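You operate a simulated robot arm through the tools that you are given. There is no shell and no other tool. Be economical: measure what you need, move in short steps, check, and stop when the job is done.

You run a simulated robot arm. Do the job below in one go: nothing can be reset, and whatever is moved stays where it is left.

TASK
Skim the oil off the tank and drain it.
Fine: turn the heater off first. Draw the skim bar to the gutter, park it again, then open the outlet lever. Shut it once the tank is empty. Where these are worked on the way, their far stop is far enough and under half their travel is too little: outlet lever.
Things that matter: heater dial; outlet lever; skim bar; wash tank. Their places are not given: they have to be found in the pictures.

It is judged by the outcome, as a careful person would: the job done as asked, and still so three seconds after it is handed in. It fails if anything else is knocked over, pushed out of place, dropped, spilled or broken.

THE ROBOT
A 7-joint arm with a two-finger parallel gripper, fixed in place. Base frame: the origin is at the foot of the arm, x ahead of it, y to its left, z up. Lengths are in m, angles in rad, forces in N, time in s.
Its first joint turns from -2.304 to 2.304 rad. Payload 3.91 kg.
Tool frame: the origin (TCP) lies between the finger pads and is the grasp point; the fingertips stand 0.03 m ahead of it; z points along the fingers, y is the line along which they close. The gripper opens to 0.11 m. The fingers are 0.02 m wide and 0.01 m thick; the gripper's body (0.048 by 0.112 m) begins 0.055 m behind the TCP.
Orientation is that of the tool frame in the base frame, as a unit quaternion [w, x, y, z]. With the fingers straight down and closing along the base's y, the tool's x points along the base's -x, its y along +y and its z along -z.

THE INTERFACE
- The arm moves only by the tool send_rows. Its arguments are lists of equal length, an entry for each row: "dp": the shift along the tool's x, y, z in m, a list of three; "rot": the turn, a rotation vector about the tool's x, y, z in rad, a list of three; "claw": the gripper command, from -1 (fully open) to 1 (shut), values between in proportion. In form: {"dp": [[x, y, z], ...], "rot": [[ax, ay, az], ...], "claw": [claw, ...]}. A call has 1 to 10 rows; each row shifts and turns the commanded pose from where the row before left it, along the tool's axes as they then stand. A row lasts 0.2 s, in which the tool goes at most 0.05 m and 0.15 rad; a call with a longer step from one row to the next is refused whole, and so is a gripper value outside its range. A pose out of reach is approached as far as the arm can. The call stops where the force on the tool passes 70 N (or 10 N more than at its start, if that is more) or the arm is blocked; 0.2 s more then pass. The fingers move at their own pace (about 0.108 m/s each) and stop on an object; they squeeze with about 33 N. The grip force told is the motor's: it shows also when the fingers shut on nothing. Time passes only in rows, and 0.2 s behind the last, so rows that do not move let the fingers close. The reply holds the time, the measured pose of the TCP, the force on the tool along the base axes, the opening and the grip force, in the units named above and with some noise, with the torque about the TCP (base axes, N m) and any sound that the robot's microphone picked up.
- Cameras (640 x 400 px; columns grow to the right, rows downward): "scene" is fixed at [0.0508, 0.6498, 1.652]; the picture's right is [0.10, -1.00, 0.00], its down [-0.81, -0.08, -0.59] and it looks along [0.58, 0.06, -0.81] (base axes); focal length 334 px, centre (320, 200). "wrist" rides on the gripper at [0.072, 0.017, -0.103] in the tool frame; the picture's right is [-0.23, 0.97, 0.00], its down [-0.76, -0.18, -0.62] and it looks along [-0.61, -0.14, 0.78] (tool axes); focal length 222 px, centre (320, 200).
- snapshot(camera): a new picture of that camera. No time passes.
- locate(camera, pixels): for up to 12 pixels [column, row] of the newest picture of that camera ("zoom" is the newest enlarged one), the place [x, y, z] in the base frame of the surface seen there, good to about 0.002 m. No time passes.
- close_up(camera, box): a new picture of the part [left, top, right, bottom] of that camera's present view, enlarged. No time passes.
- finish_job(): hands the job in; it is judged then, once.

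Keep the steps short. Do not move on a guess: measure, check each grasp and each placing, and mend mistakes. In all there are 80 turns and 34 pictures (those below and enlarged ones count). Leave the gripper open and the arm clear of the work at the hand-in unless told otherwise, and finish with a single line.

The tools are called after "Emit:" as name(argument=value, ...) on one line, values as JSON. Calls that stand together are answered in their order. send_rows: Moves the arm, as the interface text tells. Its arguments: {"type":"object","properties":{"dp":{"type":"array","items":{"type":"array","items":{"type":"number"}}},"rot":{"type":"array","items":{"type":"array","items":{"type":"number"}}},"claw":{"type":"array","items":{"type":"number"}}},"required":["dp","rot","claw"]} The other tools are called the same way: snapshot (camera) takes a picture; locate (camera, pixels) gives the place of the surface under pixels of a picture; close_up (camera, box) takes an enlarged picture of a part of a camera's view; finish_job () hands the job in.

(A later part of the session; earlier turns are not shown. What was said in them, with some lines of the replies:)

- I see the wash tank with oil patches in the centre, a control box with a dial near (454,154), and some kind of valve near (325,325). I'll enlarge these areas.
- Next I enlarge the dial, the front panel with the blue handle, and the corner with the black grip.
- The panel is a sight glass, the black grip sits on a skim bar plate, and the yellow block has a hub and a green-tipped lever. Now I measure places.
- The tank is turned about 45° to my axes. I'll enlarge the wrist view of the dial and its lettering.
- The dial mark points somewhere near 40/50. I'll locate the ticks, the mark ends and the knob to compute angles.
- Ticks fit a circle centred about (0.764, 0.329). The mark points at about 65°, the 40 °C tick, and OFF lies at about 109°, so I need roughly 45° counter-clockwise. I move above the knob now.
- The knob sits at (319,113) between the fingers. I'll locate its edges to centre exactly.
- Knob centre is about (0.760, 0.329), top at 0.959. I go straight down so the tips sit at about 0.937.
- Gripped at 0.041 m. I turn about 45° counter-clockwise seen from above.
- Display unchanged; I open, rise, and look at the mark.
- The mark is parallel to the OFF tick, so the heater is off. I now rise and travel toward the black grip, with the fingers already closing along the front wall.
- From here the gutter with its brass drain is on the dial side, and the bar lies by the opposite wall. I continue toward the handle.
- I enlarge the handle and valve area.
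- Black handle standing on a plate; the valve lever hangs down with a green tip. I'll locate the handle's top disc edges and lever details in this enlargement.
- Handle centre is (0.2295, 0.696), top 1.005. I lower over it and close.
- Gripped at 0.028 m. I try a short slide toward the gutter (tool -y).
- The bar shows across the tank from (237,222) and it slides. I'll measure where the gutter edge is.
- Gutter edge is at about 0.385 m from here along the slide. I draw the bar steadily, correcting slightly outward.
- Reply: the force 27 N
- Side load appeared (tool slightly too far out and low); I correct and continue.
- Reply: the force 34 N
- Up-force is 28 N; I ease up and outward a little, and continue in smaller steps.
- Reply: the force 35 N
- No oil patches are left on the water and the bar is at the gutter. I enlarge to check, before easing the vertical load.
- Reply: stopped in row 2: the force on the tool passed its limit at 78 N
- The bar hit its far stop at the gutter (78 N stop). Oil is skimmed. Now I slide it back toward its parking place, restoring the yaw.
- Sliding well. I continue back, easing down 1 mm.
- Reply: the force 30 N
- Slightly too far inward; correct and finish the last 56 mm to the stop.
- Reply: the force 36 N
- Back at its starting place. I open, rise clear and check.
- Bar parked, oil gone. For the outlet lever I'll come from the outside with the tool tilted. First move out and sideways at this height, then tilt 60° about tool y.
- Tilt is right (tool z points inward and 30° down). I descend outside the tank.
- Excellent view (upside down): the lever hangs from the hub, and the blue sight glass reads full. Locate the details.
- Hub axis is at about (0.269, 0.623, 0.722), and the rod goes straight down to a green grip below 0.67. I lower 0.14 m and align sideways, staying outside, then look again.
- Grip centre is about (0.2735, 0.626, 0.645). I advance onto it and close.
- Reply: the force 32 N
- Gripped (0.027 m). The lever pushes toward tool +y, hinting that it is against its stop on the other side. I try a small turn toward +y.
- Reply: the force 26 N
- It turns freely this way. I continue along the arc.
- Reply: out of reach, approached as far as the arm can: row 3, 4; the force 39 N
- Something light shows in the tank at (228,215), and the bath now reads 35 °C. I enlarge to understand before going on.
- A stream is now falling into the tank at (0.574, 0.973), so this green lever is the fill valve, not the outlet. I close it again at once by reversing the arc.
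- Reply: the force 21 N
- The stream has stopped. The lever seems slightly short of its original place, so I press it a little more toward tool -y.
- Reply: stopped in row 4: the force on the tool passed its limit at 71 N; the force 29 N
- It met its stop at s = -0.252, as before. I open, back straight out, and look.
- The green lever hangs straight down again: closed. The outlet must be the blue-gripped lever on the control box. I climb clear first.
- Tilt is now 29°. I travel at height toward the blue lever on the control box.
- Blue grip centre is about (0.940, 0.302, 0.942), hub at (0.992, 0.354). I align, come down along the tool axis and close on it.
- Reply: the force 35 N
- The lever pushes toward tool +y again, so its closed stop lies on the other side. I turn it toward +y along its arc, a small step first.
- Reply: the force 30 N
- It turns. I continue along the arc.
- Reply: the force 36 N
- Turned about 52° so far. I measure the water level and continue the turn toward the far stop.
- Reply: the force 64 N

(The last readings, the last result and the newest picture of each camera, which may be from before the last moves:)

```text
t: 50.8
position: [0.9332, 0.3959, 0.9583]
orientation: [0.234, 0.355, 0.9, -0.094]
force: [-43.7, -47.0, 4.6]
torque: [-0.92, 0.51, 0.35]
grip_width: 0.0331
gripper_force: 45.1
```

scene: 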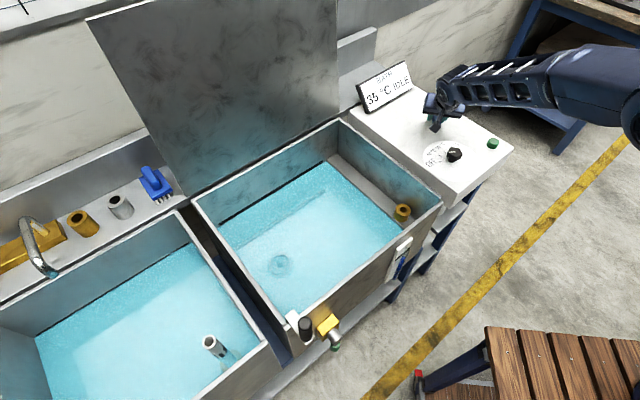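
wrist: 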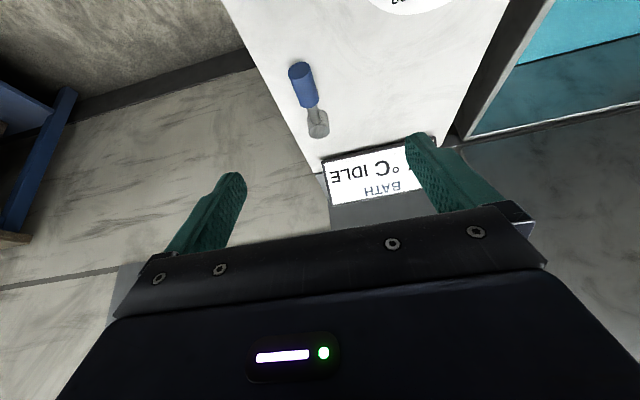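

Water fell from 0.765 to 0.754: this is the outlet, and it is now at its far stop (about 80°, resisting). I loosen the fingers and wait while it drains.

Emit:
send_rows(dp=[[0, 0, 0], [0, 0, 0], [0, 0, 0], [0, 0, 0], [0, 0, 0], [0, 0, 0], [0, 0, 0], [0, 0, 0], [0, 0, 0], [0, 0, 0]], rot=[[0, 0, 0], [0, 0, 0], [0, 0, 0], [0, 0, 0], [0, 0, 0], [0, 0, 0], [0, 0, 0], [0, 0, 0], [0, 0, 0], [0, 0, 0]], claw=[0, 0, 0, 0, 0, 0, 0, 0, 0, 0])

Emit:
send_rows(dp=[[0, 0, 0], [0, 0, 0], [0, 0, 0], [0, 0, 0], [0, 0, 0], [0, 0, 0], [0, 0, 0], [0, 0, 0], [0, 0, 0], [0, 0, 0]], rot=[[0, 0, 0], [0, 0, 0], [0, 0, 0], [0, 0, 0], [0, 0, 0], [0, 0, 0], [0, 0, 0], [0, 0, 0], [0, 0, 0], [0, 0, 0]], claw=[0, 0, 0, 0, 0, 0, 0, 0, 0, 0])

Emit:
send_rows(dp=[[0, 0, 0], [0, 0, 0], [0, 0, 0], [0, 0, 0], [0, 0, 0], [0, 0, 0], [0, 0, 0], [0, 0, 0], [0, 0, 0], [0, 0, 0]], rot=[[0, 0, 0], [0, 0, 0], [0, 0, 0], [0, 0, 0], [0, 0, 0], [0, 0, 0], [0, 0, 0], [0, 0, 0], [0, 0, 0], [0, 0, 0]], claw=[0, 0, 0, 0, 0, 0, 0, 0, 0, 0])

Emit:
snapshot(camera="scene")

```text
t: 53.0
position: [0.9316, 0.4034, 0.9566]
orientation: [0.234, 0.351, 0.902, -0.089]
force: [-0.5, 0.0, 0.3]
torque: [0.0, -0.01, -0.01]
grip_width: 0.0551
gripper_force: 0.0
```

```text
t: 55.2
position: [0.9323, 0.4029, 0.9576]
orientation: [0.234, 0.35, 0.903, -0.089]
force: [0.7, -0.5, -0.2]
torque: [0.01, -0.05, 0.02]
grip_width: 0.0552
gripper_force: 0.0
```

```text
t: 57.4
position: [0.9317, 0.4027, 0.957]
orientation: [0.234, 0.35, 0.902, -0.088]
force: [1.0, -0.1, -0.7]
torque: [-0.02, 0.03, -0.01]
grip_width: 0.0552
gripper_force: 0.2
```

```text
6 pictures are left
```

scene: 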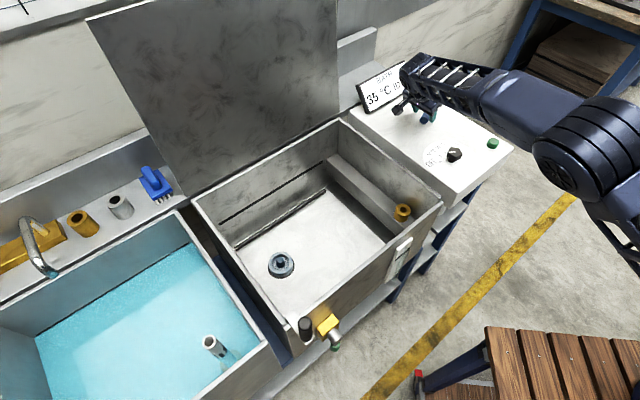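

The tank is empty, floor and drain bare. I grip the lever again and turn it back.

Emit:
send_rows(dp=[[0, 0, 0], [0, 0, 0], [0, 0, 0], [-0.0005, -0.0101, 0.0003], [-0.0005, -0.0101, 0.0003], [-0.0005, -0.0101, 0.0003], [-0.0005, -0.0101, 0.0003], [-0.0005, -0.0101, 0.0003]], rot=[[0, 0, 0], [0, 0, 0], [0, 0, 0], [-0.063, 0, -0.1137], [-0.063, 0, -0.1137], [-0.063, 0, -0.1137], [-0.063, 0, -0.1137], [-0.063, 0, -0.1137]], claw=[1, 1, 1, 1, 1, 1, 1, 1])

```text
t: 59.2
position: [0.9106, 0.3597, 0.9566]
orientation: [0.252, 0.043, 0.967, -0.009]
force: [30.1, 14.5, 9.7]
torque: [0.15, -0.42, 1.25]
grip_width: 0.0291
gripper_force: 45.0
```

Going back well; a little more inward correction, and continue.

Emit:
send_rows(dp=[[-0.002, -0.0101, 0.001], [-0.0006, -0.0101, 0.0003], [-0.0006, -0.0101, 0.0003], [-0.0006, -0.0101, 0.0003], [-0.0006, -0.0101, 0.0003]], rot=[[-0.063, 0, -0.1137], [-0.063, 0, -0.1137], [-0.063, 0, -0.1137], [-0.063, 0, -0.1137], [-0.063, 0, -0.1137]], claw=[1, 1, 1, 1, 1])

```text
t: 60.4
position: [0.9226, 0.3109, 0.9548]
orientation: [0.241, -0.269, 0.93, 0.072]
force: [10.8, 21.9, 16.5]
torque: [0.11, -0.17, 0.93]
grip_width: 0.0277
gripper_force: 44.7
```

About 13° remains. I finish the turn and press gently to the closed stop.

Emit:
send_rows(dp=[[-0.001, -0.0095, -0.0007], [-0.0005, -0.0085, 0.0003], [0, -0.003, 0], [0, -0.002, 0], [0, 0, 0]], rot=[[-0.058, 0, -0.105], [-0.053, 0, -0.096], [0, 0, 0], [0, 0, 0], [0, 0, 0]], claw=[1, 1, 1, 1, 1])

```text
t: 61.6
position: [0.9337, 0.2967, 0.9542]
orientation: [0.228, -0.376, 0.893, 0.1]
force: [-13.9, 3.5, 7.8]
torque: [-0.16, 0.52, -0.16]
grip_width: 0.0267
gripper_force: 45.2
stopped in row 5: the force on the tool passed its limit at 72 N (the readings are from after the stop); the commanded pose is now the measured one
```

Lever is back at its closed stop (224.5°). I open, back out along the tool axis, and check everything.

Emit:
send_rows(dp=[[0, 0, 0], [0, 0, 0], [0, 0, 0], [0, 0, -0.035], [0, 0, -0.04], [0, 0, -0.04], [0, 0, -0.04], [0, 0, -0.04]], rot=[[0, 0, 0], [0, 0, 0], [0, 0, 0], [0, 0, 0], [0, 0, 0], [0, 0, 0], [0, 0, 0], [0, 0, 0]], claw=[-0.3, -1, -1, -1, -1, -1, -1, -1])

Emit:
snapshot(camera="wrist")

Emit:
close_up(camera="scene", box=[190, 110, 450, 360])

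```text
t: 63.4
position: [0.8712, 0.2279, 1.1237]
orientation: [0.227, -0.376, 0.893, 0.099]
force: [0.3, 0.0, -0.3]
torque: [0.03, -0.01, 0.02]
grip_width: 0.1098
gripper_force: 0.0
```

```text
5 pictures are left
```

wrist: 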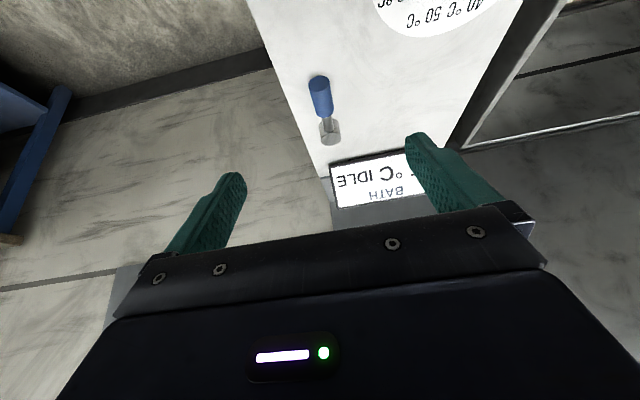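

```text
1.60 times, centred on (320, 235) of scene
```

zoom: 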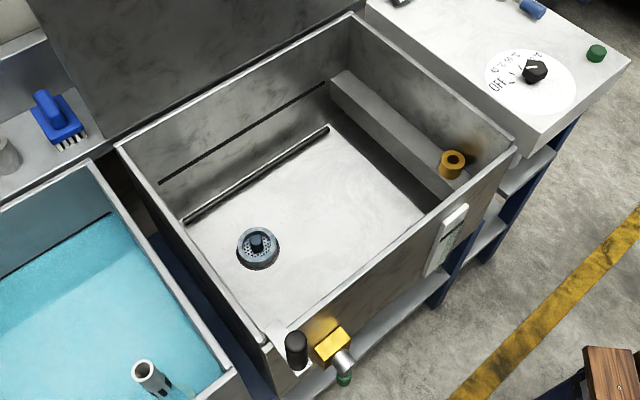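

Tank empty, bar parked, both levers closed. One last check of the dial mark.

Emit:
close_up(camera="scene", box=[415, 125, 495, 175])

```text
8.00 times, centred on (455, 150) of scene
```

zoom: 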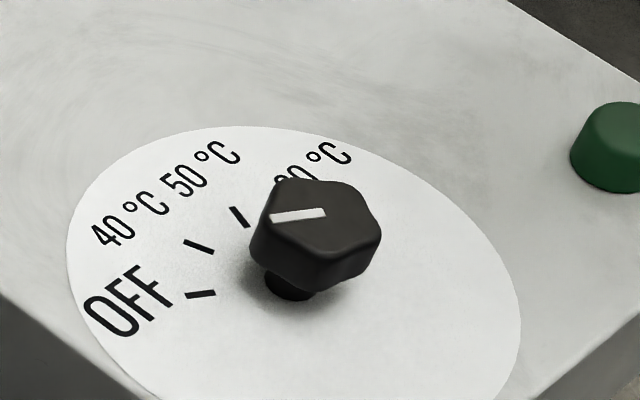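

The mark is parallel to the OFF tick, the gripper is open and the arm is clear, so I hand in.

Emit:
finish_job()

```text
The job is handed in.
```

The heater is off, the oil is skimmed into the gutter, the bar is parked, and the tank is drained with the outlet lever shut; I first opened the green fill lever by mistake, which ran a little water into the tank, and closed it again within seconds.
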